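You operate a simulated robot arm through the tools that you are given. There is no shell and no other tool.

You are at the controls of a simulated robot arm. One attempt, no reset.

Task
Dock the sander, release the hold, shut the air valve and bleed the line to zero.
Fine: stop the fan too. Set down upright: palm sander.

Only the result counts: the job must be done as asked and must still hold three seconds after the hand-in. Knocking over, shifting, dropping, spilling or breaking anything else fails it.

Robot
A 7-joint arm with a two-finger parallel gripper, fixed in place. Base frame: the origin is on the floor under the middle of its stand, x ahead of it, y to its left, z up; the work surface is at about z = 80. Readings come in cm, degrees, newtons and seconds.
It reaches about 147.9 cm from its shoulder. Its first joint turns from -166.0 to 166.0 degrees. Payload 4.4 kg.
The tool frame sits at the grasp point between the pads (the TCP): z along the fingers, y along the line on which they close. The tips reach 2.3 cm beyond it. Largest opening 9.4 cm; finger width 3.8, thickness 1; the body of the gripper, 5.4 by 9.6 cm, starts 3.9 cm behind the TCP.
Orientation is that of the tool frame in the base frame, as [roll, pitch, yaw] about the fixed x, y, z axes, in that order (R = Rz(yaw) Ry(pitch) Rx(roll)). With the fingers straight down and closing along the base's y, the tool's x points along the base's -x, its y along +y and its z along -z.

Tools
- The arm moves only by the tool apply_moves. Its argument "commands" is a list of rows, each an object of numbers (a shift or turn left out is 0, a gripper value left out holds the last): "dx", "dy", "dz": the shift along the base's x, y, z in cm; "wx", "wy", "wz": the turn, a rotation vector about the base's x, y, z in degrees; "claw": the closure in counts, from 0 (fully open) to 255 (shut). In form: [{"dx": .., "dy": .., "dz": .., "wx": .., "wy": .., "wz": .., "claw": ..}, ...]. A call has 1 to 20 rows; each row is the pose to reach, as a shift and turn from the pose commanded when the call began. A row lasts 0.2 s, in which the tool goes at most 5 cm and 8.6 degrees; a call with a longer step from one row to the next is refused whole, and so is a gripper value outside its range. Where a pose cannot be reached the arm comes as near as it can. A force on the tool above 90 N (or 10 N above the force at the start of the call, whichever is more), or a blocked arm, ends the call early, and 0.2 s more pass. The fingers move at their own pace (about 7.2 cm/s each) and stop on an object; they squeeze with about 22 N. The grip force told is the motor's: it shows also when the fingers shut on nothing. Time passes only in rows, and 0.2 s behind the last, so rows that repeat a pose let the fingers close. It gives the time, the measured TCP pose, the force on the tool (base axes), the opening and the grip force at its end, in the units of the frame above (readings bear some noise), with the torque about the TCP (base axes, N m) and any sound that the robot's microphone picked up.
- Cameras (640 x 400 px; columns grow to the right, rows downward): "scene" is fixed at [21.77, 49.82, 155.82]; the picture's right is [-0.76, -0.65, 0.00], its down [-0.31, 0.36, -0.88] and it looks along [0.57, -0.67, -0.48] (base axes); focal length 315 px, centre (320, 200). "wrist" rides on the gripper at [8.6, 1.6, -7.5] in the tool frame; the picture's right is [-0.18, 0.98, 0.00], its down [-0.58, -0.11, -0.81] and it looks along [-0.79, -0.15, 0.59] (tool axes); focal length 243 px, centre (320, 200).
- camera(camera): a new picture of that camera. No time passes.
- point_at(camera, pixels): for up to 12 pixels [column, row] of the newest picture of that camera ("zoom" is the newest enlarged one), the place [x, y, z] in the base frame of the surface seen there, good to about 0.2 cm. No time passes.
- zoom(camera, box): a new picture of the part [left, top, right, bottom] of that camera's present view, enlarged. No time passes.
- hand_in(): hands the job in; it is judged then, once.

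Open the gripper and draw the arm clear of the work before you hand the job in, unless the task says otherwise.

The tools are called after "Emit:" by a JSON object that holds its "api" and its "payload". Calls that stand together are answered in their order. apply_moves: Moves the arm, as the interface text tells. Its arguments: {"type":"object","properties":{"commands":{"type":"array"}},"required":["commands"]} The other tools are called the same way: camera (camera) takes a picture; point_at (camera, pixels) gives the place of the surface under pixels of a picture; zoom (camera, box) takes an enlarged picture of a part of a camera's view; hand_in () hands the job in.

At the start:

```text
clock: 0.0
eef_pos: [65.57, -49.41, 123.91]
orientation: [-180.0, 0.0, 180.0]
force: [-0.6, 0.9, -0.4]
wrist_torque: [-0.04, 0.01, 0.02]
width: 9.39
grip_force: 0.0
```

scene: 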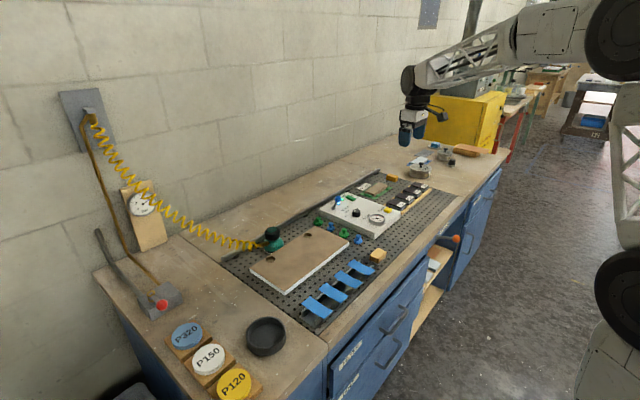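
wrist: 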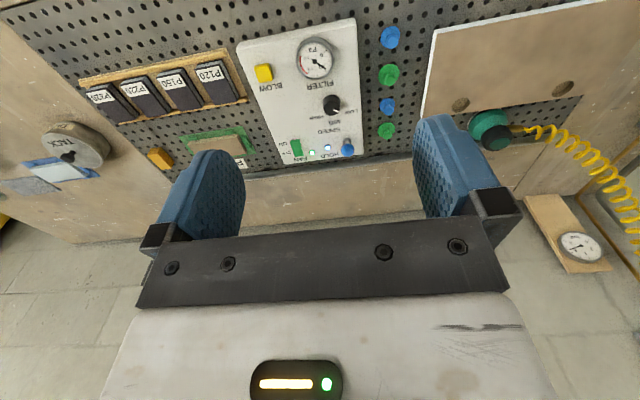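

I start by enlarging the pictures to identify the parts: the sander (green, about (272,238) in scene), the control panel (about (355,212)), and the air valve area (about (160,300)).

Emit:
{"api": "zoom", "payload": {"camera": "scene", "box": [220, 160, 440, 300]}}

Emit:
{"api": "zoom", "payload": {"camera": "scene", "box": [50, 80, 290, 240]}}

Emit:
{"api": "zoom", "payload": {"camera": "scene", "box": [80, 220, 320, 400]}}

Emit:
{"api": "zoom", "payload": {"camera": "wrist", "box": [230, 10, 420, 170]}}

```text
2.86 times, centred on (330, 230) of scene
```

zoom: 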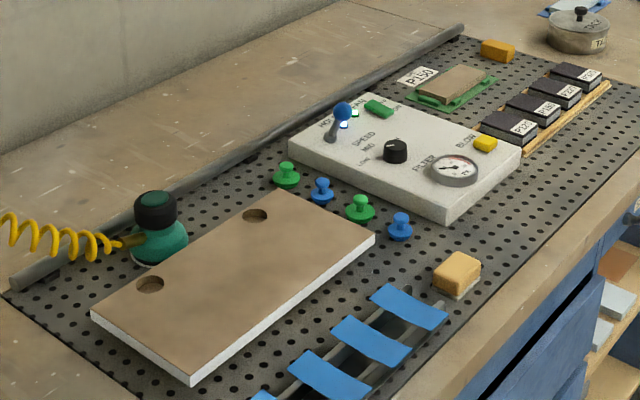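

```text
2.50 times, centred on (170, 160) of scene
```

zoom: 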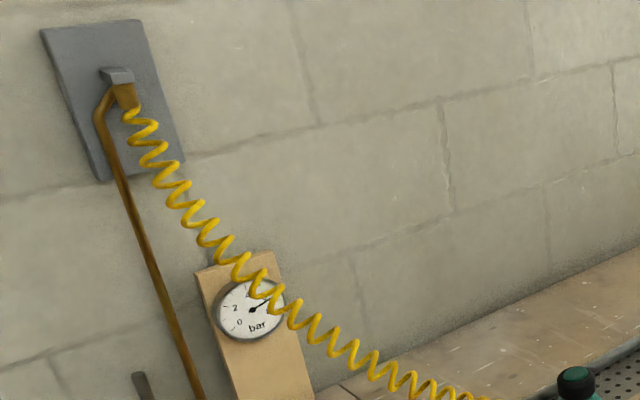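

```text
2.22 times, centred on (200, 310) of scene
```

zoom: 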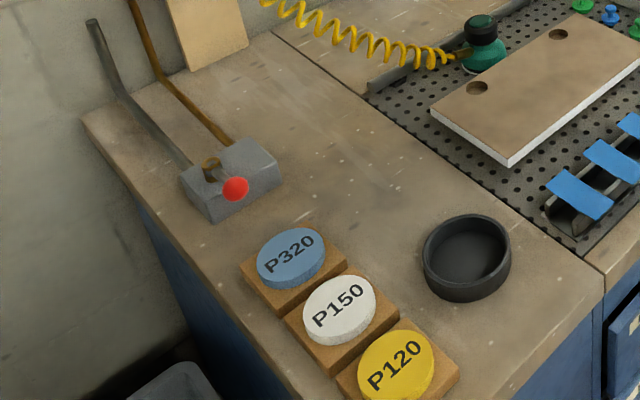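

```text
2.50 times, centred on (325, 90) of wrist
```

zoom: 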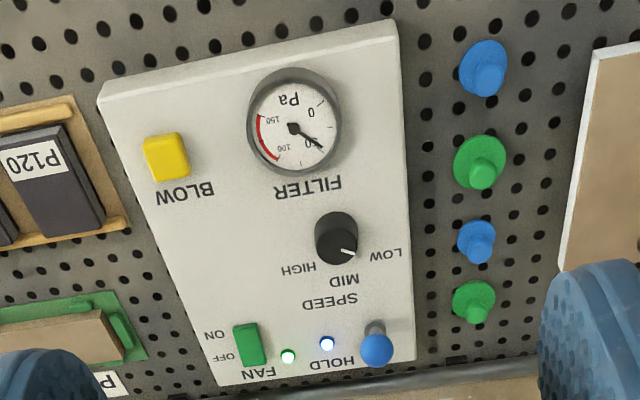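

The panel shows the HOLD lever, the FAN rocker and lit lamps; the valve block has a red ball and a pipe, and the round black dish looks like the dock. I measure these places.

Emit:
{"api": "zoom", "payload": {"camera": "scene", "box": [80, 210, 200, 330]}}

Emit:
{"api": "point_at", "payload": {"camera": "scene", "pixels": [[272, 232], [272, 244], [265, 328], [265, 345], [250, 330], [284, 330], [161, 305], [155, 295], [175, 290], [100, 235], [125, 270], [142, 204]]}}

```text
3.33 times, centred on (140, 270) of scene
```

zoom: 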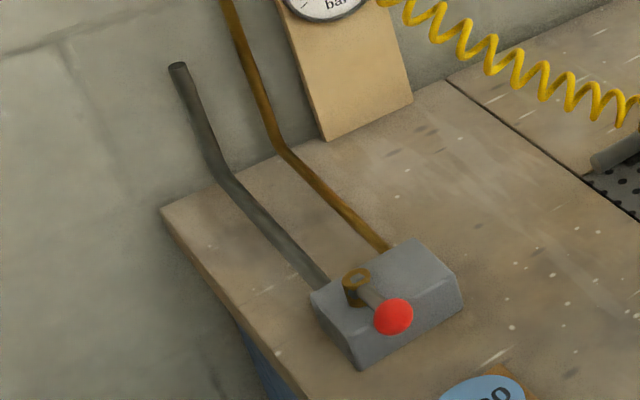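

```text
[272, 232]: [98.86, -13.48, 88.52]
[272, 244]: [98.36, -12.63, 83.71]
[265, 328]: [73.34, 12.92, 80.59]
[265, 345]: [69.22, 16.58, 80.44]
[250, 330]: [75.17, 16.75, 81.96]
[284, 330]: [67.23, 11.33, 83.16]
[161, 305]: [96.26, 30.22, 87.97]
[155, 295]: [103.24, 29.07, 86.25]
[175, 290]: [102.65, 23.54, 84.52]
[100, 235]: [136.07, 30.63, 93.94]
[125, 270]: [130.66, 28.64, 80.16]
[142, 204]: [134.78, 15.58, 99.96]
```

The dish lies near (71.5, 14.5) and the valve lever points from a pivot near (103, 29, 86) to a red ball near (96, 30, 88). I move the wrist camera closer to the sander, staying high, to see it better.

Emit:
{"api": "apply_moves", "payload": {"commands": [{"dx": 0.9, "dy": 3.6, "dz": -1.2}, {"dx": 1.8, "dy": 7.2, "dz": -2.4}, {"dx": 2.7, "dy": 10.8, "dz": -3.6}, {"dx": 3.6, "dy": 14.4, "dz": -4.8}, {"dx": 4.5, "dy": 18, "dz": -6}, {"dx": 5.4, "dy": 21.6, "dz": -7.2}, {"dx": 6.3, "dy": 25.2, "dz": -8.4}, {"dx": 7.2, "dy": 28.8, "dz": -9.6}, {"dx": 8.1, "dy": 32.4, "dz": -10.8}, {"dx": 9, "dy": 36, "dz": -12}]}}

Emit:
{"api": "camera", "payload": {"camera": "wrist"}}

Emit:
{"api": "camera", "payload": {"camera": "scene"}}

```text
clock: 2.2
eef_pos: [74.41, -13.08, 111.94]
orientation: [-179.9, 0.0, -180.0]
force: [-0.7, 0.4, 0.5]
wrist_torque: [-0.03, 0.05, 0.01]
width: 9.41
grip_force: 0.1
```

```text
taken
```

wrist: 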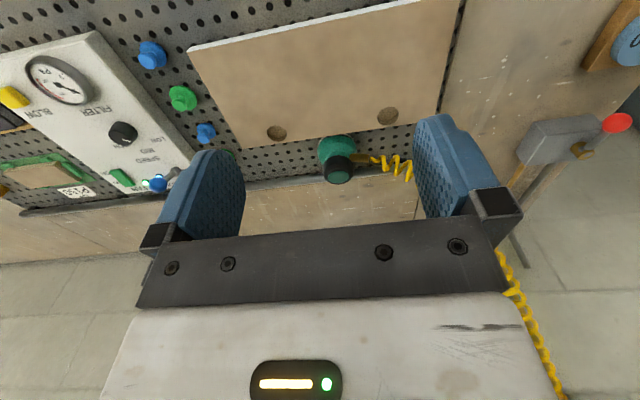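

```text
taken
```

scene: 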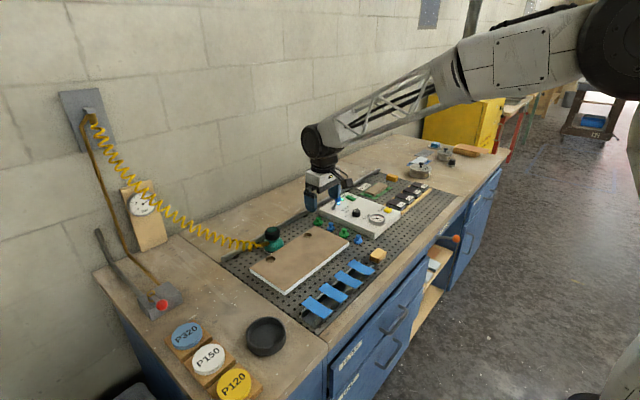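

Emit:
{"api": "zoom", "payload": {"camera": "wrist", "box": [260, 90, 440, 210]}}

Emit:
{"api": "zoom", "payload": {"camera": "scene", "box": [230, 210, 320, 280]}}

Emit:
{"api": "zoom", "payload": {"camera": "wrist", "box": [490, 90, 640, 200]}}

```text
3.33 times, centred on (350, 150) of wrist
```

zoom: 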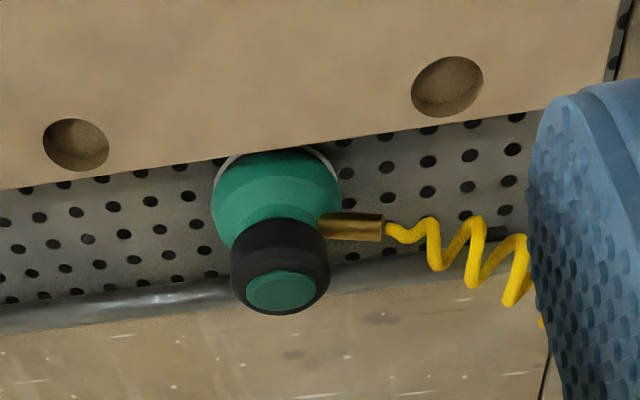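

```text
5.71 times, centred on (275, 245) of scene
```

zoom: 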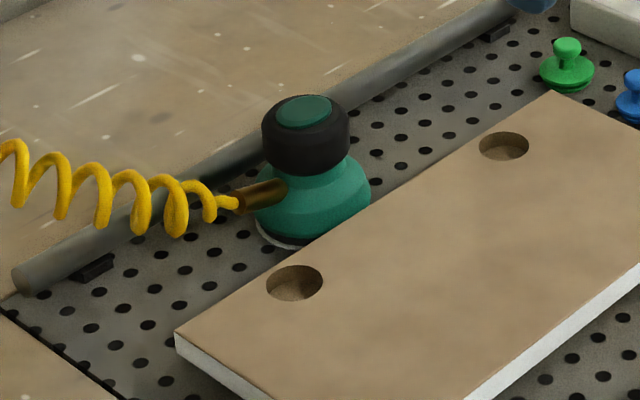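

```text
3.64 times, centred on (565, 145) of wrist
```

zoom: 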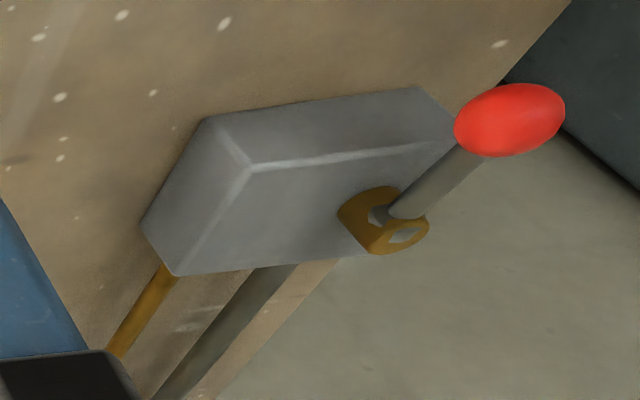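

The sander stands upright behind the board, with a green bell body, black cap and hose fitting toward +y. I measure its features in the enlarged scene view.

Emit:
{"api": "zoom", "payload": {"camera": "scene", "box": [230, 210, 320, 280]}}

Emit:
{"api": "point_at", "payload": {"camera": "zoom", "pixels": [[304, 110], [270, 118], [345, 112], [304, 128], [305, 160], [268, 145], [345, 148], [310, 200], [350, 180], [262, 225], [300, 240], [262, 192]]}}

Emit:
{"api": "point_at", "payload": {"camera": "wrist", "pixels": [[339, 177], [330, 160], [337, 147], [355, 160], [375, 110], [390, 115], [277, 133]]}}

```text
5.71 times, centred on (275, 245) of scene
```

zoom: 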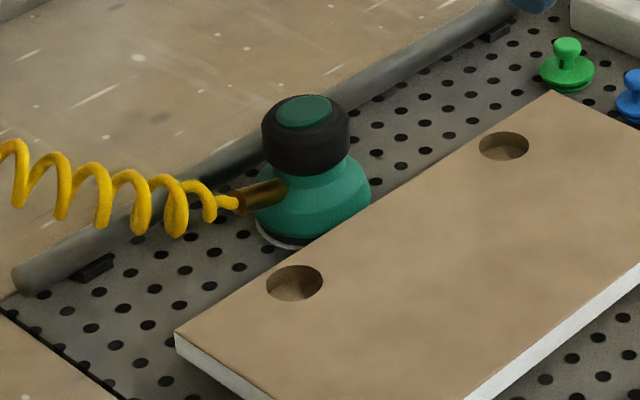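

```text
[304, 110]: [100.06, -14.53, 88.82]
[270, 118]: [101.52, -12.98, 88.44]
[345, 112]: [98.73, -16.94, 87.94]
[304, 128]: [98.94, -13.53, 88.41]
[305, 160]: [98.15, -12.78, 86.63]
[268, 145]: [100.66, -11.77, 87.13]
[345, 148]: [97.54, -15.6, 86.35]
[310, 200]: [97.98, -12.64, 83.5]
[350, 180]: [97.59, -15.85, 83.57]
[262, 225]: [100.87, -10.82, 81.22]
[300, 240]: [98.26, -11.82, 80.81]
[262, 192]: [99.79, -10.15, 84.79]
```

```text
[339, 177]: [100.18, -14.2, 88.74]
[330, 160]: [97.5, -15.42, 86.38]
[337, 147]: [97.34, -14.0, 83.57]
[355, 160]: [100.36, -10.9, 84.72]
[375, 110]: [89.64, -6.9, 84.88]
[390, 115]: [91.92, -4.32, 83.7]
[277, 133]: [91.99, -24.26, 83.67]
```

The sander axis is near (100, -14.4), cap top z ≈ 88.8, cap about 5 cm across, hose fitting toward +y at z ≈ 84.8. Next I measure the dish and the board edges.

Emit:
{"api": "zoom", "payload": {"camera": "scene", "box": [220, 300, 310, 370]}}

Emit:
{"api": "point_at", "payload": {"camera": "zoom", "pixels": [[265, 170], [160, 180], [372, 150], [250, 50], [285, 225], [268, 120], [200, 185], [330, 160], [240, 240], [140, 170], [258, 95], [390, 140]]}}

```text
5.71 times, centred on (265, 335) of scene
```

zoom: 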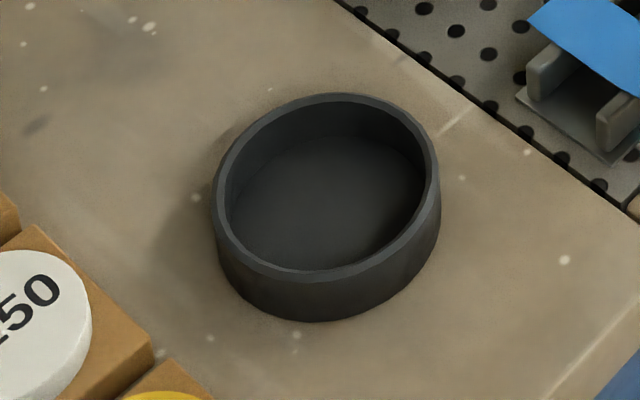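

```text
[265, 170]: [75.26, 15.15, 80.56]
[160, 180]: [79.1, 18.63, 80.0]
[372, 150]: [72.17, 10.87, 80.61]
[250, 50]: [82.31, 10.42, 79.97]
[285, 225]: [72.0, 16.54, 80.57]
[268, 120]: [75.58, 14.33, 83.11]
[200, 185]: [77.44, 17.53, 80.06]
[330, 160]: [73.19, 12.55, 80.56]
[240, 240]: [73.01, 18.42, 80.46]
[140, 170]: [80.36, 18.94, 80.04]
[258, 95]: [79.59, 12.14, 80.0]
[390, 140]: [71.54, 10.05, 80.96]
```

The dish is an empty round cup with a floor at z ≈ 80.6. I sample its rim to find the centre and inner diameter.

Emit:
{"api": "point_at", "payload": {"camera": "zoom", "pixels": [[219, 200], [435, 190], [335, 97], [305, 274], [235, 247], [420, 135], [262, 118], [385, 251], [345, 267], [240, 140], [385, 108], [328, 200]]}}

Emit:
{"api": "zoom", "payload": {"camera": "scene", "box": [320, 180, 440, 250]}}

```text
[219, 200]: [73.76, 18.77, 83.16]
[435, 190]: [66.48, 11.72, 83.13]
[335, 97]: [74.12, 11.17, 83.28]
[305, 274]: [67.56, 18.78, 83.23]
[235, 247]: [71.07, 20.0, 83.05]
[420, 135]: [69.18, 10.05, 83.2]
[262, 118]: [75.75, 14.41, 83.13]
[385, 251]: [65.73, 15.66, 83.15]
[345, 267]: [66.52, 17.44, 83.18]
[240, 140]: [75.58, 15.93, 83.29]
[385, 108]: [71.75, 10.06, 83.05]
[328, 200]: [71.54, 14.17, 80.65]
```

```text
5.33 times, centred on (380, 215) of scene
```

zoom: 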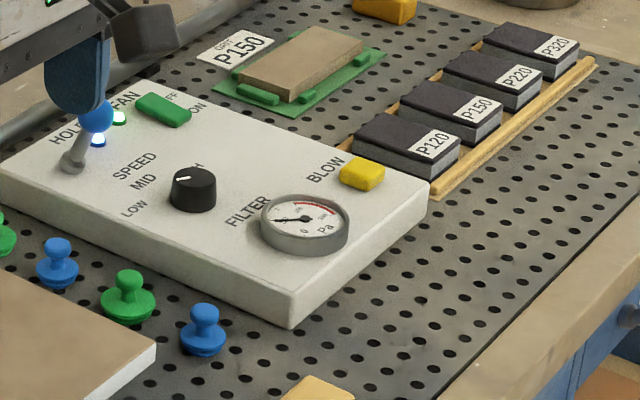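

The dish centre is about (70.7, 15.0), inner radius about 4.6, rim z 83.2. I turn the hand 90° so the fingers close along x (clear of the hose fitting on +y) and move above the sander at a safe height.

Emit:
{"api": "apply_moves", "payload": {"commands": [{"dx": 1.5, "wz": 8}, {"dx": 3, "wz": 16}, {"dx": 4.5, "wz": 24}, {"dx": 6, "wz": 32}, {"dx": 7.5, "wz": 40}, {"dx": 9, "wz": 48}, {"dx": 10.5, "wz": 56}, {"dx": 12, "wz": 64}, {"dx": 13.5, "wz": 72}, {"dx": 15, "wz": 80}, {"dx": 16.5, "wz": 88}, {"dx": 17, "dy": -1, "wz": 90}]}}

Emit:
{"api": "camera", "payload": {"camera": "wrist"}}

Emit:
{"api": "camera", "payload": {"camera": "scene"}}

```text
clock: 4.8
eef_pos: [91.47, -14.43, 111.89]
orientation: [-179.9, 0.0, -89.8]
force: [0.5, 0.5, -0.2]
wrist_torque: [-0.01, 0.0, -0.03]
width: 9.37
grip_force: 0.0
```

```text
taken
```

wrist: 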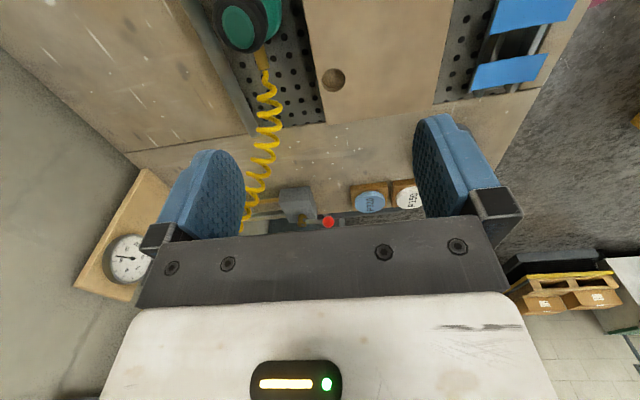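

```text
taken
```

scene: 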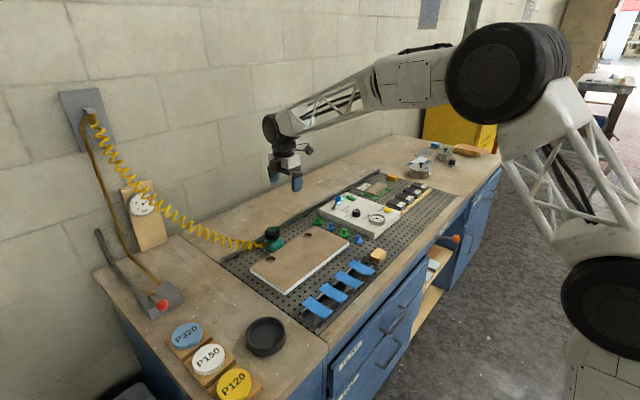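

The hand turned to yaw -90 and the sander is visible at wrist (245,22). I measure the sander, the rail behind it and the board edge before descending.

Emit:
{"api": "zoom", "payload": {"camera": "wrist", "box": [190, 0, 350, 110]}}

Emit:
{"api": "point_at", "payload": {"camera": "wrist", "pixels": [[238, 25], [222, 40], [255, 45], [265, 20], [225, 5], [261, 60], [240, 100], [225, 75], [315, 60], [300, 20], [285, 100], [207, 30]]}}

Emit:
{"api": "zoom", "payload": {"camera": "wrist", "box": [80, 220, 180, 300]}}

```text
3.64 times, centred on (270, 55) of wrist
```

zoom: 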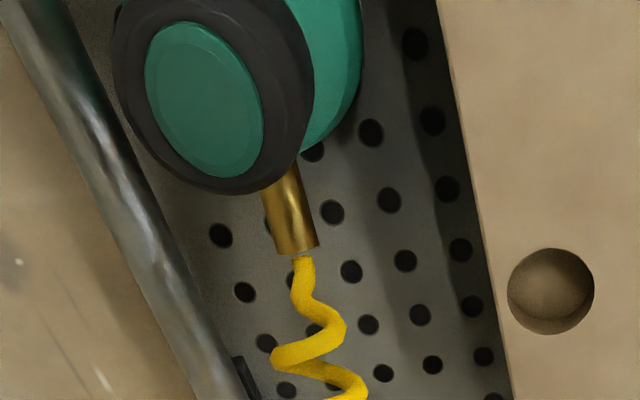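

```text
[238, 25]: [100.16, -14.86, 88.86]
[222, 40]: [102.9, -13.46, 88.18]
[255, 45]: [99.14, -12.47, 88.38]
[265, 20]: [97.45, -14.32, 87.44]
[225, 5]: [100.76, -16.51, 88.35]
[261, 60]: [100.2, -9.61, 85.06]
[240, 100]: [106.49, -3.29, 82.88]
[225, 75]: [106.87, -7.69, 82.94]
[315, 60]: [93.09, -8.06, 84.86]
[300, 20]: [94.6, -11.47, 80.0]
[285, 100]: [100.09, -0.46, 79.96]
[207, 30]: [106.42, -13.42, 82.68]
```

```text
5.00 times, centred on (130, 260) of wrist
```

zoom: 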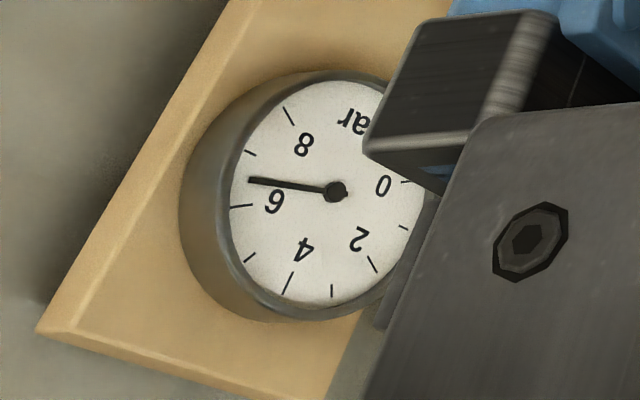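

The wall gauge reads about 6.4 bar. Cap centre ≈ (100.2, -14.5), radius ≈ 2.8, board top z ≈ 84.9 starting at x < 94.5, rail top z ≈ 83. I move above the cap and lower to about z = 94 with the fingers partly closed to check alignment.

Emit:
{"api": "apply_moves", "payload": {"commands": [{"dx": 3, "dz": -3, "claw": 40}, {"dx": 6, "dz": -6, "claw": 40}, {"dx": 8.6, "dy": -0.1, "dz": -9, "claw": 40}, {"dx": 8.6, "dy": -0.1, "dz": -13, "claw": 40}, {"dx": 8.6, "dy": -0.1, "dz": -16, "claw": 40}, {"dx": 8.6, "dy": -0.1, "dz": -18, "claw": 40}, {"dx": 8.6, "dy": -0.1, "dz": -18, "claw": 40}]}}

Emit:
{"api": "camera", "payload": {"camera": "wrist"}}

Emit:
{"api": "zoom", "payload": {"camera": "scene", "box": [230, 190, 330, 270]}}

```text
clock: 6.4
eef_pos: [100.18, -14.37, 93.86]
orientation: [179.9, 0.1, -89.9]
force: [-0.2, 0.7, 0.8]
wrist_torque: [-0.03, 0.0, -0.02]
width: 7.91
grip_force: 0.1
```

```text
taken
```

wrist: 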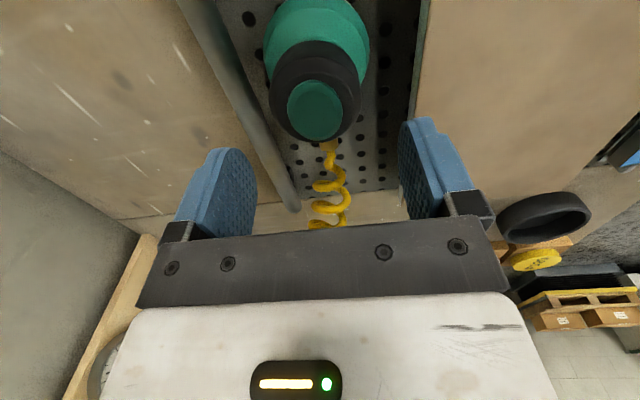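

```text
5.00 times, centred on (280, 230) of scene
```

zoom: 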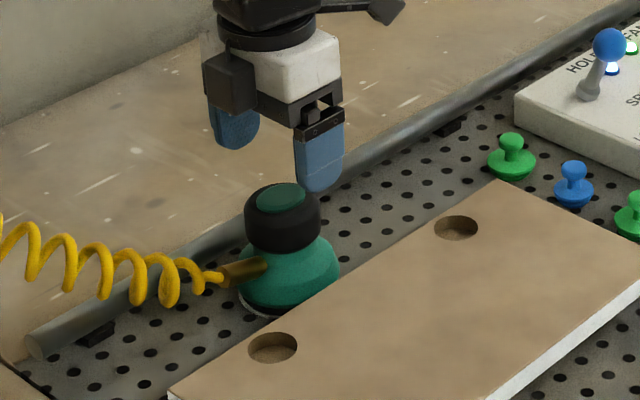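

The cap is centred between the fingers (wrist (315,110)). I verify the cap centre and edges once more.

Emit:
{"api": "point_at", "payload": {"camera": "wrist", "pixels": [[315, 110], [275, 95], [355, 95], [288, 105], [343, 105], [282, 75], [358, 80], [329, 148], [418, 60], [316, 138], [316, 82]]}}

Emit:
{"api": "zoom", "payload": {"camera": "wrist", "box": [240, 0, 400, 160]}}

```text
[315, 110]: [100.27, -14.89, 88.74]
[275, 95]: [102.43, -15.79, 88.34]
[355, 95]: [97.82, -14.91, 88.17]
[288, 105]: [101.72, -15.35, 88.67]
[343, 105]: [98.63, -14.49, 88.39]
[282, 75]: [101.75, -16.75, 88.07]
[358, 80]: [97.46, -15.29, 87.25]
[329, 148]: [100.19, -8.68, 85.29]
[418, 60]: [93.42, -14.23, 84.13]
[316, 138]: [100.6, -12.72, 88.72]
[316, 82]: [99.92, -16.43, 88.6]
```

```text
2.50 times, centred on (320, 80) of wrist
```

zoom: 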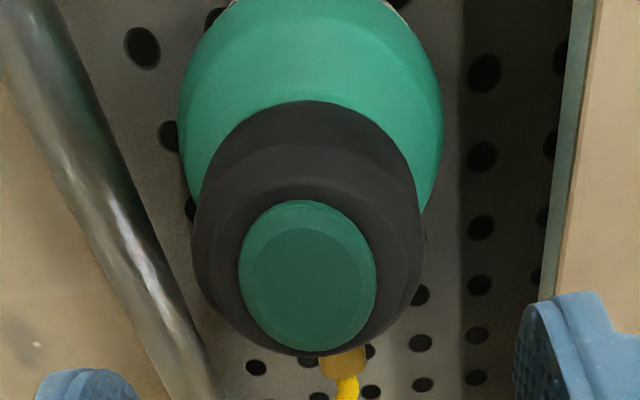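

The cap centre is (100.2, -14.6), matching the hand. I descend to TCP z ≈ 87.6 and close on the cap.

Emit:
{"api": "apply_moves", "payload": {"commands": [{"dz": -2, "claw": 40}, {"dz": -4, "claw": 40}, {"dz": -5.4, "claw": 40}, {"dz": -6.2, "dy": -0.05, "claw": 40}, {"dz": -6.2, "dy": -0.05, "claw": 40}]}}

Emit:
{"api": "zoom", "payload": {"camera": "scene", "box": [230, 190, 330, 270]}}

```text
clock: 7.6
eef_pos: [100.06, -14.53, 87.66]
orientation: [-180.0, 0.0, -89.9]
force: [0.0, 0.3, -1.0]
wrist_torque: [0.01, -0.01, 0.04]
width: 7.92
grip_force: 0.0
```

```text
5.00 times, centred on (280, 230) of scene
```

zoom: 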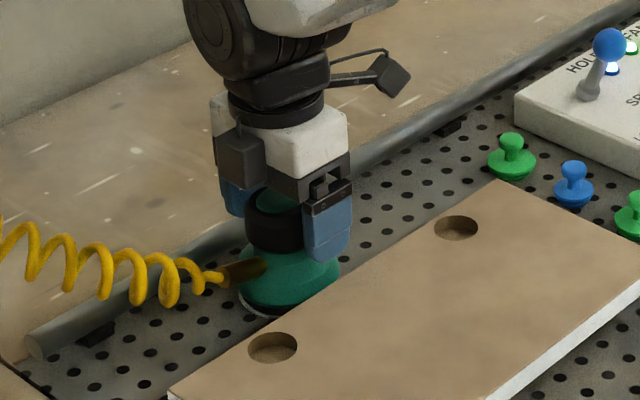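

The fingers straddle the cap with no contact force. I close the gripper and let it settle.

Emit:
{"api": "apply_moves", "payload": {"commands": [{"claw": 120}, {"claw": 200}, {"claw": 255}, {"claw": 255}, {"claw": 255}]}}

Emit:
{"api": "zoom", "payload": {"camera": "scene", "box": [230, 190, 330, 270]}}

```text
clock: 8.8
eef_pos: [100.17, -14.62, 87.61]
orientation: [-179.8, -0.1, -90.0]
force: [14.1, 0.0, 10.2]
wrist_torque: [0.01, -0.43, -0.01]
width: 5.79
grip_force: 21.9
```

```text
5.00 times, centred on (280, 230) of scene
```

zoom: 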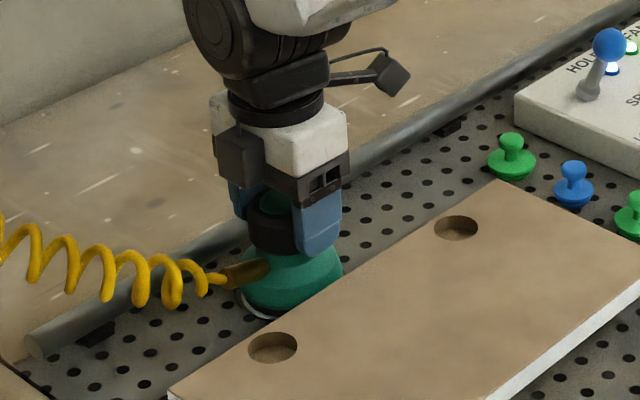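

The grip holds at 5.79 cm with 22 N; a side force of 14 N shows along x, so the sander was slightly off centre. I lift slowly by a small amount and check.

Emit:
{"api": "apply_moves", "payload": {"commands": [{"dz": 0.3}, {"dz": 0.8}, {"dz": 1.5}, {"dz": 1.5}]}}

Emit:
{"api": "zoom", "payload": {"camera": "scene", "box": [230, 190, 330, 270]}}

```text
clock: 9.8
eef_pos: [100.12, -14.5, 89.1]
orientation: [179.9, -0.1, -90.0]
force: [0.3, 0.4, -8.0]
wrist_torque: [0.01, -0.04, 0.04]
width: 5.77
grip_force: 22.1
```

```text
5.00 times, centred on (280, 230) of scene
```

zoom: 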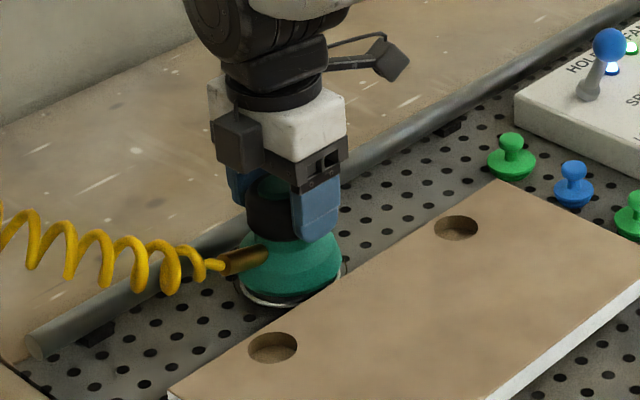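

The sander is lifted (8 N weight) with the side force gone. I lift higher and check whether anything stayed on the table.

Emit:
{"api": "apply_moves", "payload": {"commands": [{"dz": 2}, {"dz": 4}, {"dz": 6}, {"dz": 8}, {"dz": 8}]}}

Emit:
{"api": "zoom", "payload": {"camera": "scene", "box": [230, 190, 330, 270]}}

Emit:
{"api": "camera", "payload": {"camera": "scene"}}

Emit:
{"api": "camera", "payload": {"camera": "wrist"}}

```text
clock: 11.0
eef_pos: [100.2, -14.61, 97.09]
orientation: [180.0, 0.0, -90.0]
force: [-0.2, -0.1, -8.2]
wrist_torque: [-0.01, -0.01, 0.03]
width: 5.79
grip_force: 22.0
```

```text
5.00 times, centred on (280, 230) of scene
```

zoom: 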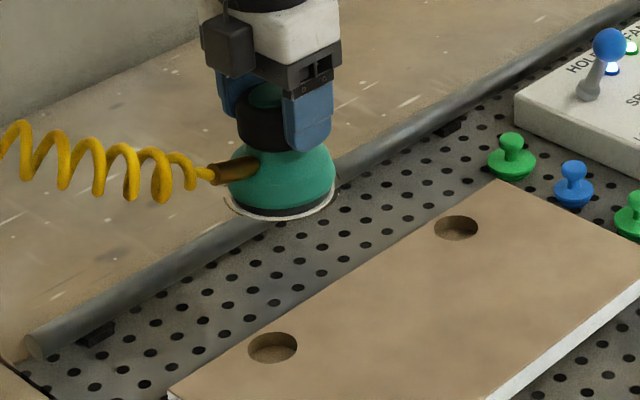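

```text
taken
```

scene: 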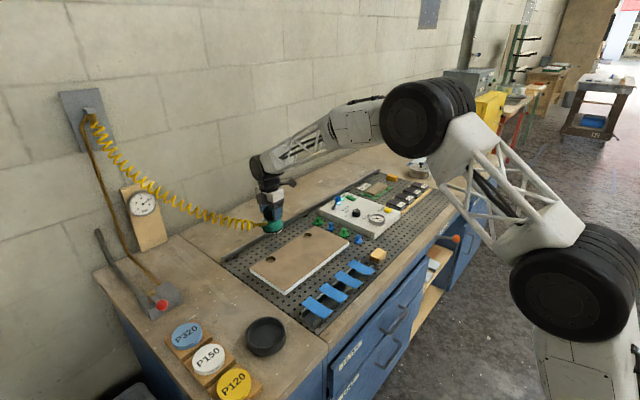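

```text
taken
```

wrist: 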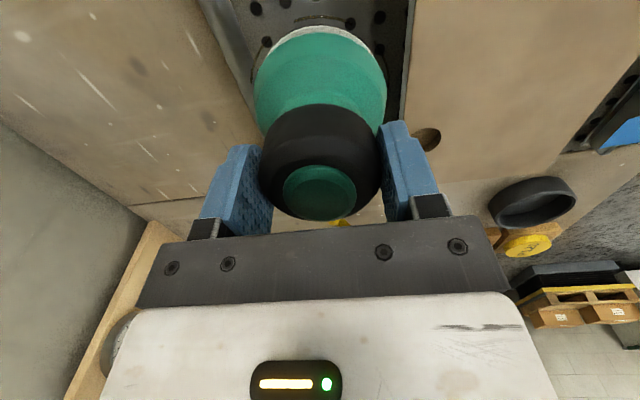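

The sander hangs free and upright; the bottom is about 7.6 cm below the TCP. I carry it at height to above the dish at (70.65, 14.9).

Emit:
{"api": "apply_moves", "payload": {"commands": [{"dx": -1.5, "dy": 1.5, "dz": 1}, {"dx": -4, "dy": 4, "dz": 2}, {"dx": -6.5, "dy": 6.5, "dz": 3}, {"dx": -9, "dy": 9, "dz": 3}, {"dx": -11.5, "dy": 11.5, "dz": 3}, {"dx": -14, "dy": 14, "dz": 3}, {"dx": -16.5, "dy": 16.5, "dz": 3}, {"dx": -19, "dy": 19, "dz": 3}, {"dx": -21.5, "dy": 21.5, "dz": 3}, {"dx": -24, "dy": 24, "dz": 3}, {"dx": -26.5, "dy": 26.5, "dz": 3}, {"dx": -28.5, "dy": 28.5, "dz": 2}, {"dx": -29.5, "dy": 29.5, "dz": 0}, {"dx": -29.5, "dy": 29.5, "dz": -2}, {"dx": -29.5, "dy": 29.5, "dz": -2}]}}

Emit:
{"api": "camera", "payload": {"camera": "scene"}}

Emit:
{"api": "camera", "payload": {"camera": "wrist"}}

```text
clock: 14.2
eef_pos: [70.7, 15.03, 95.2]
orientation: [-179.9, 0.0, -90.0]
force: [-0.5, -0.2, -8.3]
wrist_torque: [-0.04, 0.03, 0.01]
width: 5.76
grip_force: 21.8
```

```text
taken
```

scene: 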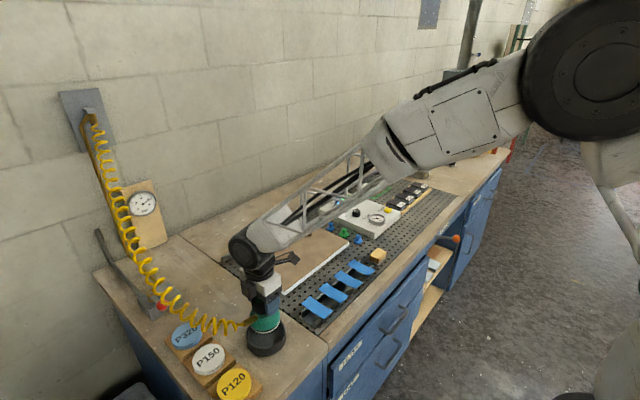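

```text
taken
```

wrist: 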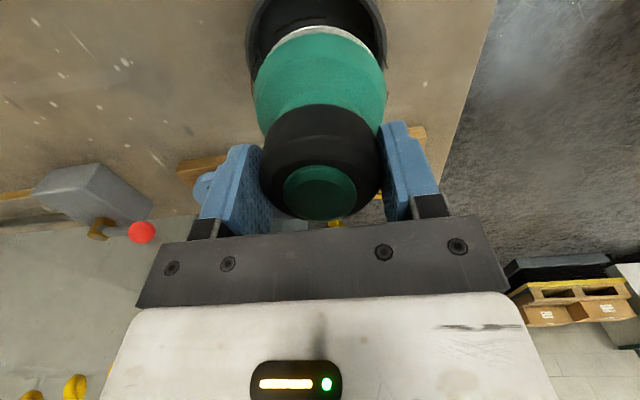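

The sander hangs above the dish; the hose droops past the valve. I zoom in to check the lateral alignment of the pad with the dish and the hose clearance.

Emit:
{"api": "zoom", "payload": {"camera": "scene", "box": [210, 280, 330, 370]}}

Emit:
{"api": "point_at", "payload": {"camera": "zoom", "pixels": [[215, 230], [270, 248], [330, 235], [355, 215], [300, 245], [300, 265], [230, 270], [370, 255], [280, 320], [340, 310]]}}

Emit:
{"api": "zoom", "payload": {"camera": "wrist", "box": [220, 0, 420, 125]}}

Emit:
{"api": "zoom", "payload": {"camera": "scene", "box": [80, 220, 280, 350]}}

```text
4.44 times, centred on (270, 325) of scene
```

zoom: 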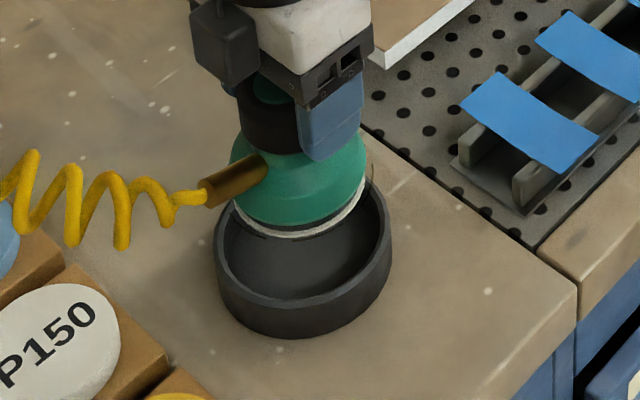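

```text
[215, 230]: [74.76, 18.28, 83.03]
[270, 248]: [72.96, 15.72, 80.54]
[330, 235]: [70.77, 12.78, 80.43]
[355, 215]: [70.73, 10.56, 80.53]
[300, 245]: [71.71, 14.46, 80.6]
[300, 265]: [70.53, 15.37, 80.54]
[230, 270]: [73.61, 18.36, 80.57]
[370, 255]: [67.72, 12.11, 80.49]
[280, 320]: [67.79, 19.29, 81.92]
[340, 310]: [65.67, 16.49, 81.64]
```

```text
3.20 times, centred on (320, 62) of wrist
```

zoom: 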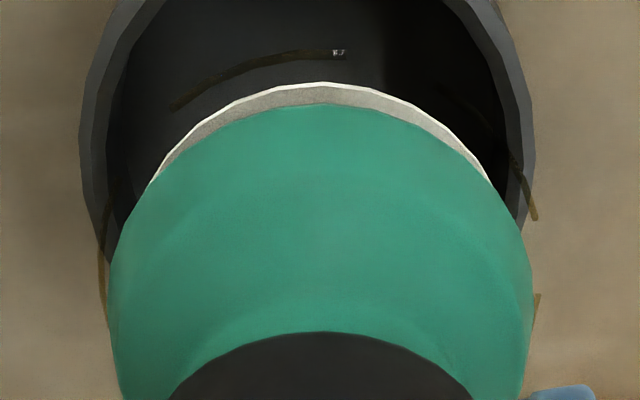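

```text
3.08 times, centred on (180, 285) of scene
```

zoom: 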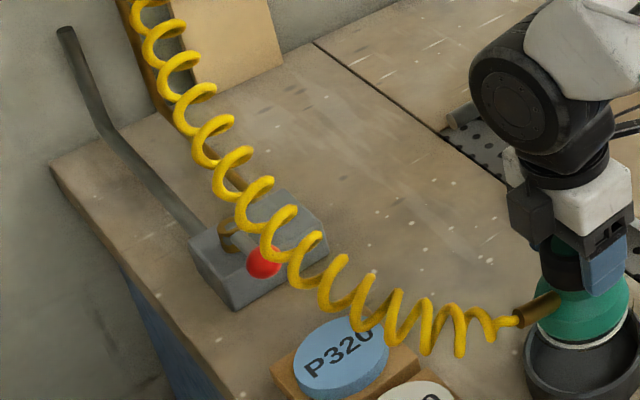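

The pad's white edge is visible at zoom around (290,237). I measure it against the dish for a fine correction, and measure the hose height near the valve.

Emit:
{"api": "zoom", "payload": {"camera": "scene", "box": [240, 300, 300, 340]}}

Emit:
{"api": "point_at", "payload": {"camera": "scene", "pixels": [[161, 305], [150, 262], [170, 297], [185, 308], [200, 320], [215, 325], [235, 325], [250, 320]]}}

```text
10.00 times, centred on (270, 320) of scene
```

zoom: 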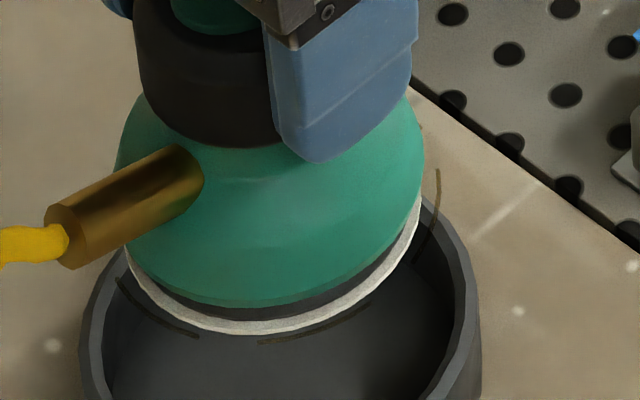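

```text
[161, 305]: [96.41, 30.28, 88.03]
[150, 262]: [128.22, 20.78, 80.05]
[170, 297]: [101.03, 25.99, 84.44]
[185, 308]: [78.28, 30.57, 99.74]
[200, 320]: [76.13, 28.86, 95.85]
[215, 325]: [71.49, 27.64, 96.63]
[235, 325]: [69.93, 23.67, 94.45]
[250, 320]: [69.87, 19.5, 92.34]
```

The hose runs at z ≈ 95–100 near x = 70–78. Now I measure the pad edge in the newest zoom.

Emit:
{"api": "point_at", "payload": {"camera": "zoom", "pixels": [[140, 285], [180, 314], [235, 327], [300, 318], [360, 288], [400, 245], [415, 210], [470, 270], [90, 320], [440, 385], [98, 300]]}}

Emit:
{"api": "point_at", "payload": {"camera": "scene", "pixels": [[88, 122], [100, 160], [112, 190], [120, 215], [130, 238], [140, 262], [155, 283], [165, 291], [92, 112]]}}

```text
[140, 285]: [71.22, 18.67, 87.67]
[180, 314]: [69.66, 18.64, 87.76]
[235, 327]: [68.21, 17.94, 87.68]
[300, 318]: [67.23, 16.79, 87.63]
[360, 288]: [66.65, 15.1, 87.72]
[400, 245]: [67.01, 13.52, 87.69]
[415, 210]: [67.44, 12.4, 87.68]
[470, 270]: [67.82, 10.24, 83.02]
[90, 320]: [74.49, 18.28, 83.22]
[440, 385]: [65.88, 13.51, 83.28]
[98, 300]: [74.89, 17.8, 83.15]
```

```text
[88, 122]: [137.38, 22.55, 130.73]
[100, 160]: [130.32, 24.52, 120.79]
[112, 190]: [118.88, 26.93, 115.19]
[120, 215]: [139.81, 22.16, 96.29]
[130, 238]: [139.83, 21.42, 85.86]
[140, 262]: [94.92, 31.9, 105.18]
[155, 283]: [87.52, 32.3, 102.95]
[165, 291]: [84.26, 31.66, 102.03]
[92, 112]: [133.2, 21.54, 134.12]
```

The pad circle fits centre (70.6, 14.8), radius ≈ 3.95, bottom z ≈ 87.6 — well aligned with the dish. I lower it almost to the floor of the dish.

Emit:
{"api": "apply_moves", "payload": {"commands": [{"dz": -1.5}, {"dz": -3}, {"dz": -4.5}, {"dz": -5.7}, {"dz": -6.4}, {"dz": -6.8}, {"dz": -6.95}, {"dz": -6.95}]}}

Emit:
{"api": "zoom", "payload": {"camera": "scene", "box": [210, 280, 330, 370]}}

```text
clock: 16.0
eef_pos: [70.76, 15.03, 88.29]
orientation: [-179.9, 0.1, -90.1]
force: [44.2, -10.8, 33.1]
wrist_torque: [0.25, -0.83, -0.46]
width: 7.93
grip_force: 22.4
```

```text
4.44 times, centred on (270, 325) of scene
```

zoom: 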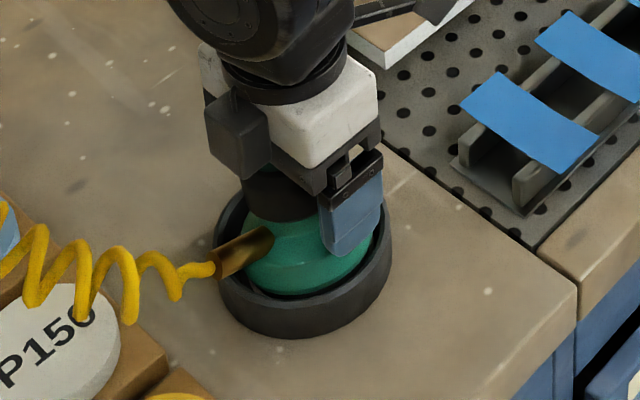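

The opening jumped to 7.93 cm with 44 N side force, so something shifted. I look closely before moving anything.

Emit:
{"api": "camera", "payload": {"camera": "wrist"}}

Emit:
{"api": "zoom", "payload": {"camera": "scene", "box": [240, 290, 300, 340]}}

Emit:
{"api": "zoom", "payload": {"camera": "wrist", "box": [190, 0, 450, 230]}}

```text
taken
```

wrist: 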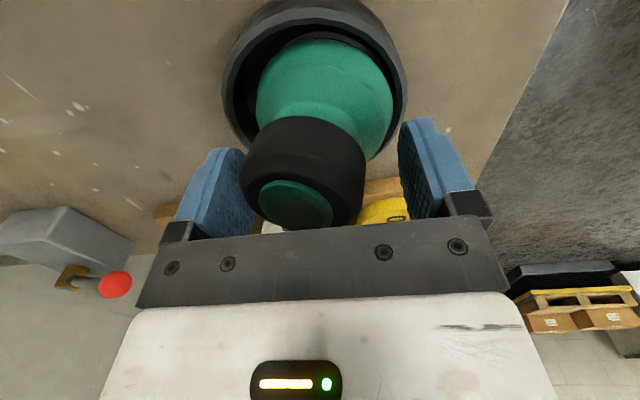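

```text
8.00 times, centred on (270, 315) of scene
```

zoom: 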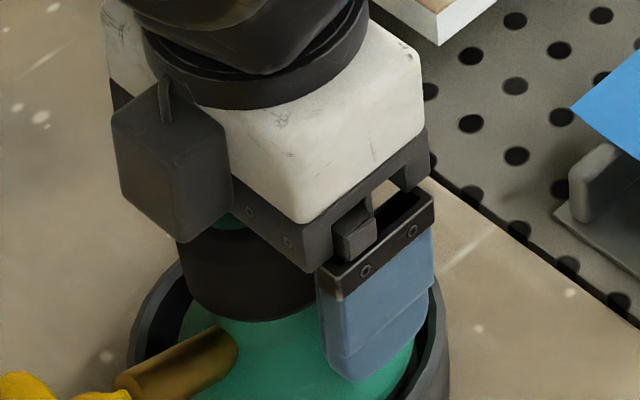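

```text
1.74 times, centred on (320, 115) of wrist
```

zoom: 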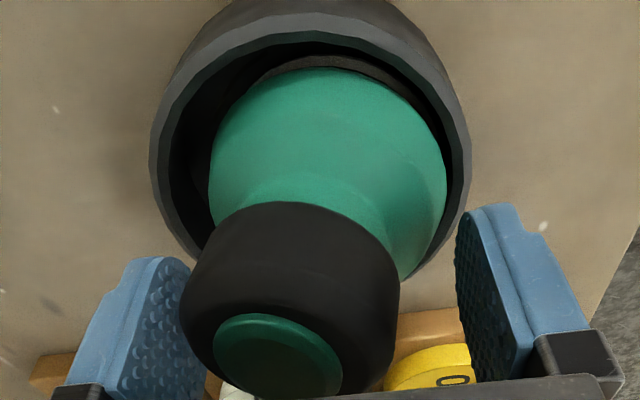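

The sander is tilted toward +x inside the dish with the cap resting on the +x finger. I measure its tilt and the position of its edges.

Emit:
{"api": "point_at", "payload": {"camera": "zoom", "pixels": [[275, 360], [225, 345], [320, 385], [290, 250], [220, 260], [370, 260], [330, 130], [225, 150], [430, 150], [325, 75], [260, 90], [400, 90]]}}

Emit:
{"api": "zoom", "payload": {"camera": "scene", "box": [245, 305, 305, 350]}}

```text
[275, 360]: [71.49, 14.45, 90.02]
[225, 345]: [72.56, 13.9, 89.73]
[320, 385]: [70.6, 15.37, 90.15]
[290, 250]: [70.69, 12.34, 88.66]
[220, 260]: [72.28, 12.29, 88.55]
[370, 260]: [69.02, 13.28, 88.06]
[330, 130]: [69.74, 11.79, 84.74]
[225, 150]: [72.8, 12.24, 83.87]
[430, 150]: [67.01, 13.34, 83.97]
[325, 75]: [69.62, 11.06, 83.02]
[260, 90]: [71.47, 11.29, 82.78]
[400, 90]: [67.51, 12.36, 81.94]
```

```text
8.89 times, centred on (275, 328) of scene
```

zoom: 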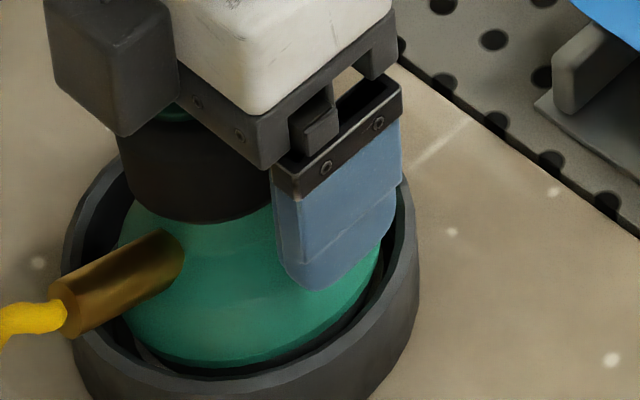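

The cap leans roughly 13° toward +x and the pad seems pressed to the -x wall of the dish. I check whether the dish itself has moved by sampling its rim again.

Emit:
{"api": "point_at", "payload": {"camera": "zoom", "pixels": [[70, 225], [85, 190], [105, 165], [75, 330], [120, 360], [250, 388], [330, 365], [390, 300], [412, 230], [407, 200]]}}

Emit:
{"api": "point_at", "payload": {"camera": "wrist", "pixels": [[227, 95], [235, 125], [232, 60], [260, 25], [310, 14], [360, 25], [395, 60], [404, 90], [398, 115], [245, 145]]}}

```text
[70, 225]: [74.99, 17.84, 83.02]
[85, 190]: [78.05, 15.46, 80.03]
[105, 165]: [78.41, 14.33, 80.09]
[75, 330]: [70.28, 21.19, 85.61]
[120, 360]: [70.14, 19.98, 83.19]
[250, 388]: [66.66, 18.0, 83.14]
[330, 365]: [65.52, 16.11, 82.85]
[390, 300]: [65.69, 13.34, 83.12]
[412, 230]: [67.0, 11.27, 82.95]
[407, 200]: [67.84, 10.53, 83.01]
```

```text
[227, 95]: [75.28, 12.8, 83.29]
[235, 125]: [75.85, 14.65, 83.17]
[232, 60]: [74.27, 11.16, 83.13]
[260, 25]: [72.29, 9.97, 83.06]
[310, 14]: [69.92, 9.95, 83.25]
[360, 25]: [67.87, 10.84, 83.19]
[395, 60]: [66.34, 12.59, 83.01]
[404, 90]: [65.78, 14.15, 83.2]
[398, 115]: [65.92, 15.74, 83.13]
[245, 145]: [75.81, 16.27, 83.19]
```

The dish has not moved (centre still ≈ (70.8, 15)). The pad presses on the -x inner wall, so I ease the tool in +x in small steps to relieve that force and let the squeeze right the sander.

Emit:
{"api": "apply_moves", "payload": {"commands": [{"dx": 0.15}, {"dx": 0.3}, {"dx": 0.3}]}}

Emit:
{"api": "zoom", "payload": {"camera": "wrist", "box": [190, 0, 450, 230]}}

```text
clock: 16.8
eef_pos: [70.93, 14.97, 88.19]
orientation: [-179.9, 0.0, -90.0]
force: [43.6, -10.2, 37.2]
wrist_torque: [0.18, -0.84, -0.25]
width: 7.37
grip_force: 21.8
```

```text
1.74 times, centred on (320, 115) of wrist
```

zoom: 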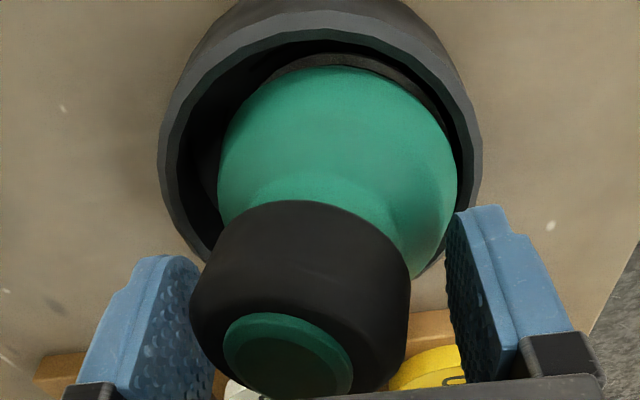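

The +x finger alone is pushing the cap (44 N) and pressing it down by friction, while the -x finger is free. I move up a little and further +x to take off that load.

Emit:
{"api": "apply_moves", "payload": {"commands": [{"dz": 0.25, "dx": 0.2}, {"dz": 0.5, "dx": 0.4}, {"dz": 0.7, "dx": 0.6}, {"dz": 0.7, "dx": 0.6}]}}

Emit:
{"api": "zoom", "payload": {"camera": "wrist", "box": [190, 0, 450, 230]}}

Emit:
{"api": "zoom", "payload": {"camera": "scene", "box": [245, 305, 305, 350]}}

```text
clock: 17.8
eef_pos: [71.3, 14.89, 88.61]
orientation: [179.7, -0.1, -90.0]
force: [-2.8, -0.4, -6.4]
wrist_torque: [0.0, 0.19, -0.01]
width: 6.27
grip_force: 22.2
```

```text
1.74 times, centred on (320, 115) of wrist
```

zoom: 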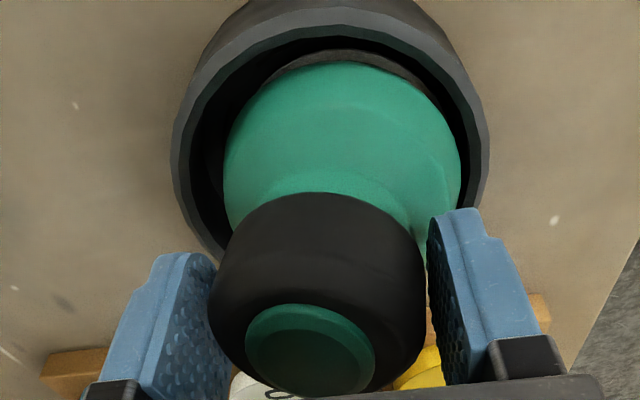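

```text
8.89 times, centred on (275, 328) of scene
```

zoom: 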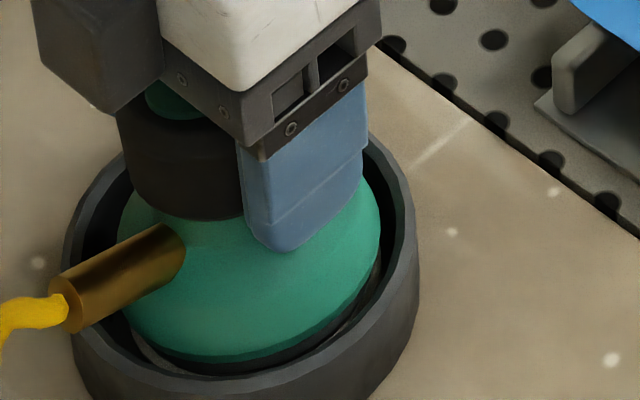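

Both fingers hold the cap again and the force is nearly just the weight; width 6.27 shows a small residual tilt. I lift slowly so the squeeze can true it up.

Emit:
{"api": "apply_moves", "payload": {"commands": [{"dz": 0.5}, {"dz": 1.0}, {"dz": 1.5}, {"dz": 2.0}, {"dz": 2.0}]}}

Emit:
{"api": "zoom", "payload": {"camera": "wrist", "box": [190, 0, 450, 230]}}

Emit:
{"api": "zoom", "payload": {"camera": "scene", "box": [240, 300, 300, 340]}}

```text
clock: 19.0
eef_pos: [71.55, 14.96, 91.0]
orientation: [-180.0, 0.1, -90.0]
force: [-0.3, 0.9, -8.5]
wrist_torque: [-0.02, -0.01, -0.02]
width: 5.81
grip_force: 21.7
```

```text
1.74 times, centred on (320, 115) of wrist
```

zoom: 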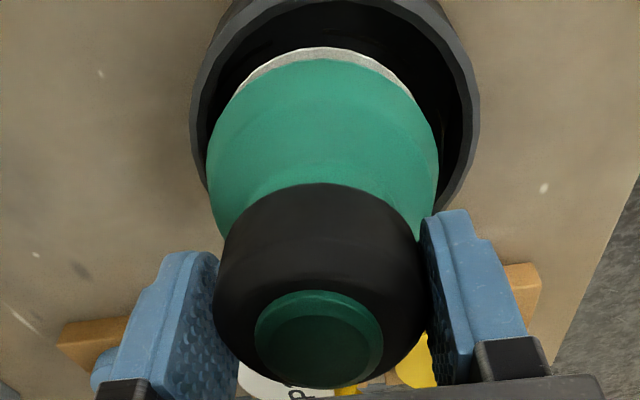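

```text
10.00 times, centred on (270, 320) of scene
```

zoom: 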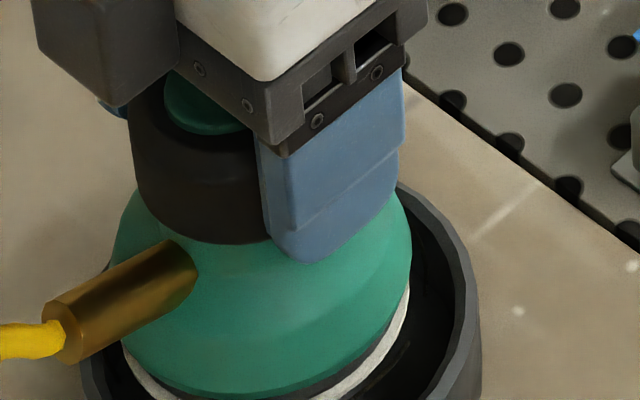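

The sander is upright again in the grip (width 5.81, pure weight). I measure the pad edge and cap top to re-align it with the dish centre.

Emit:
{"api": "point_at", "payload": {"camera": "zoom", "pixels": [[127, 360], [145, 380], [407, 295], [398, 325], [375, 360], [345, 388], [200, 108], [470, 280], [430, 210]]}}

Emit:
{"api": "camera", "payload": {"camera": "wrist"}}

Emit:
{"api": "point_at", "payload": {"camera": "wrist", "pixels": [[320, 195], [290, 190], [350, 190], [320, 28], [285, 35], [355, 37], [270, 50], [366, 48], [245, 70], [392, 75], [300, 30], [340, 30]]}}

```text
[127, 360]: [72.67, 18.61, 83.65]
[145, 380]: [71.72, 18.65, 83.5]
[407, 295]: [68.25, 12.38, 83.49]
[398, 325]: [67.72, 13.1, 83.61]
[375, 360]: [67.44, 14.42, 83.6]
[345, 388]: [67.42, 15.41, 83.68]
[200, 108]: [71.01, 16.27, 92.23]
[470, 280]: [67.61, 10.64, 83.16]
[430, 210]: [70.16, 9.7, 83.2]
```

```text
taken
```

wrist: 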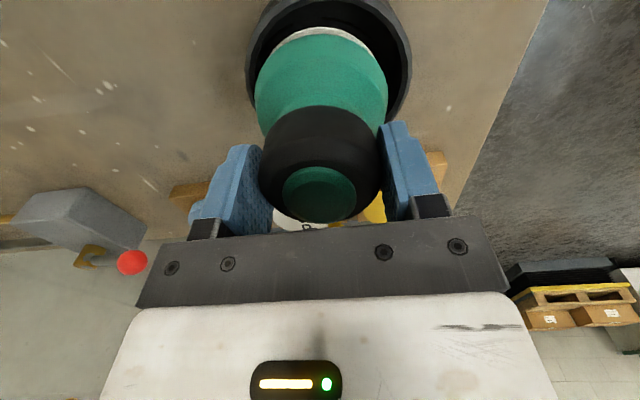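

```text
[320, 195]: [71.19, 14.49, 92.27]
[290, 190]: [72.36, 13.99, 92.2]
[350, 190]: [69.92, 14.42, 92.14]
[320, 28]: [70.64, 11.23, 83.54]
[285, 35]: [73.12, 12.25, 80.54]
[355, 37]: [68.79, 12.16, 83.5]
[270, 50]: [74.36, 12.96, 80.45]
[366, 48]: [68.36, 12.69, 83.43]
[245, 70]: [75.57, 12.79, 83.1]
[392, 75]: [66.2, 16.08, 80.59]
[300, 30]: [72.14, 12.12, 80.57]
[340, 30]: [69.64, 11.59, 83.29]
```

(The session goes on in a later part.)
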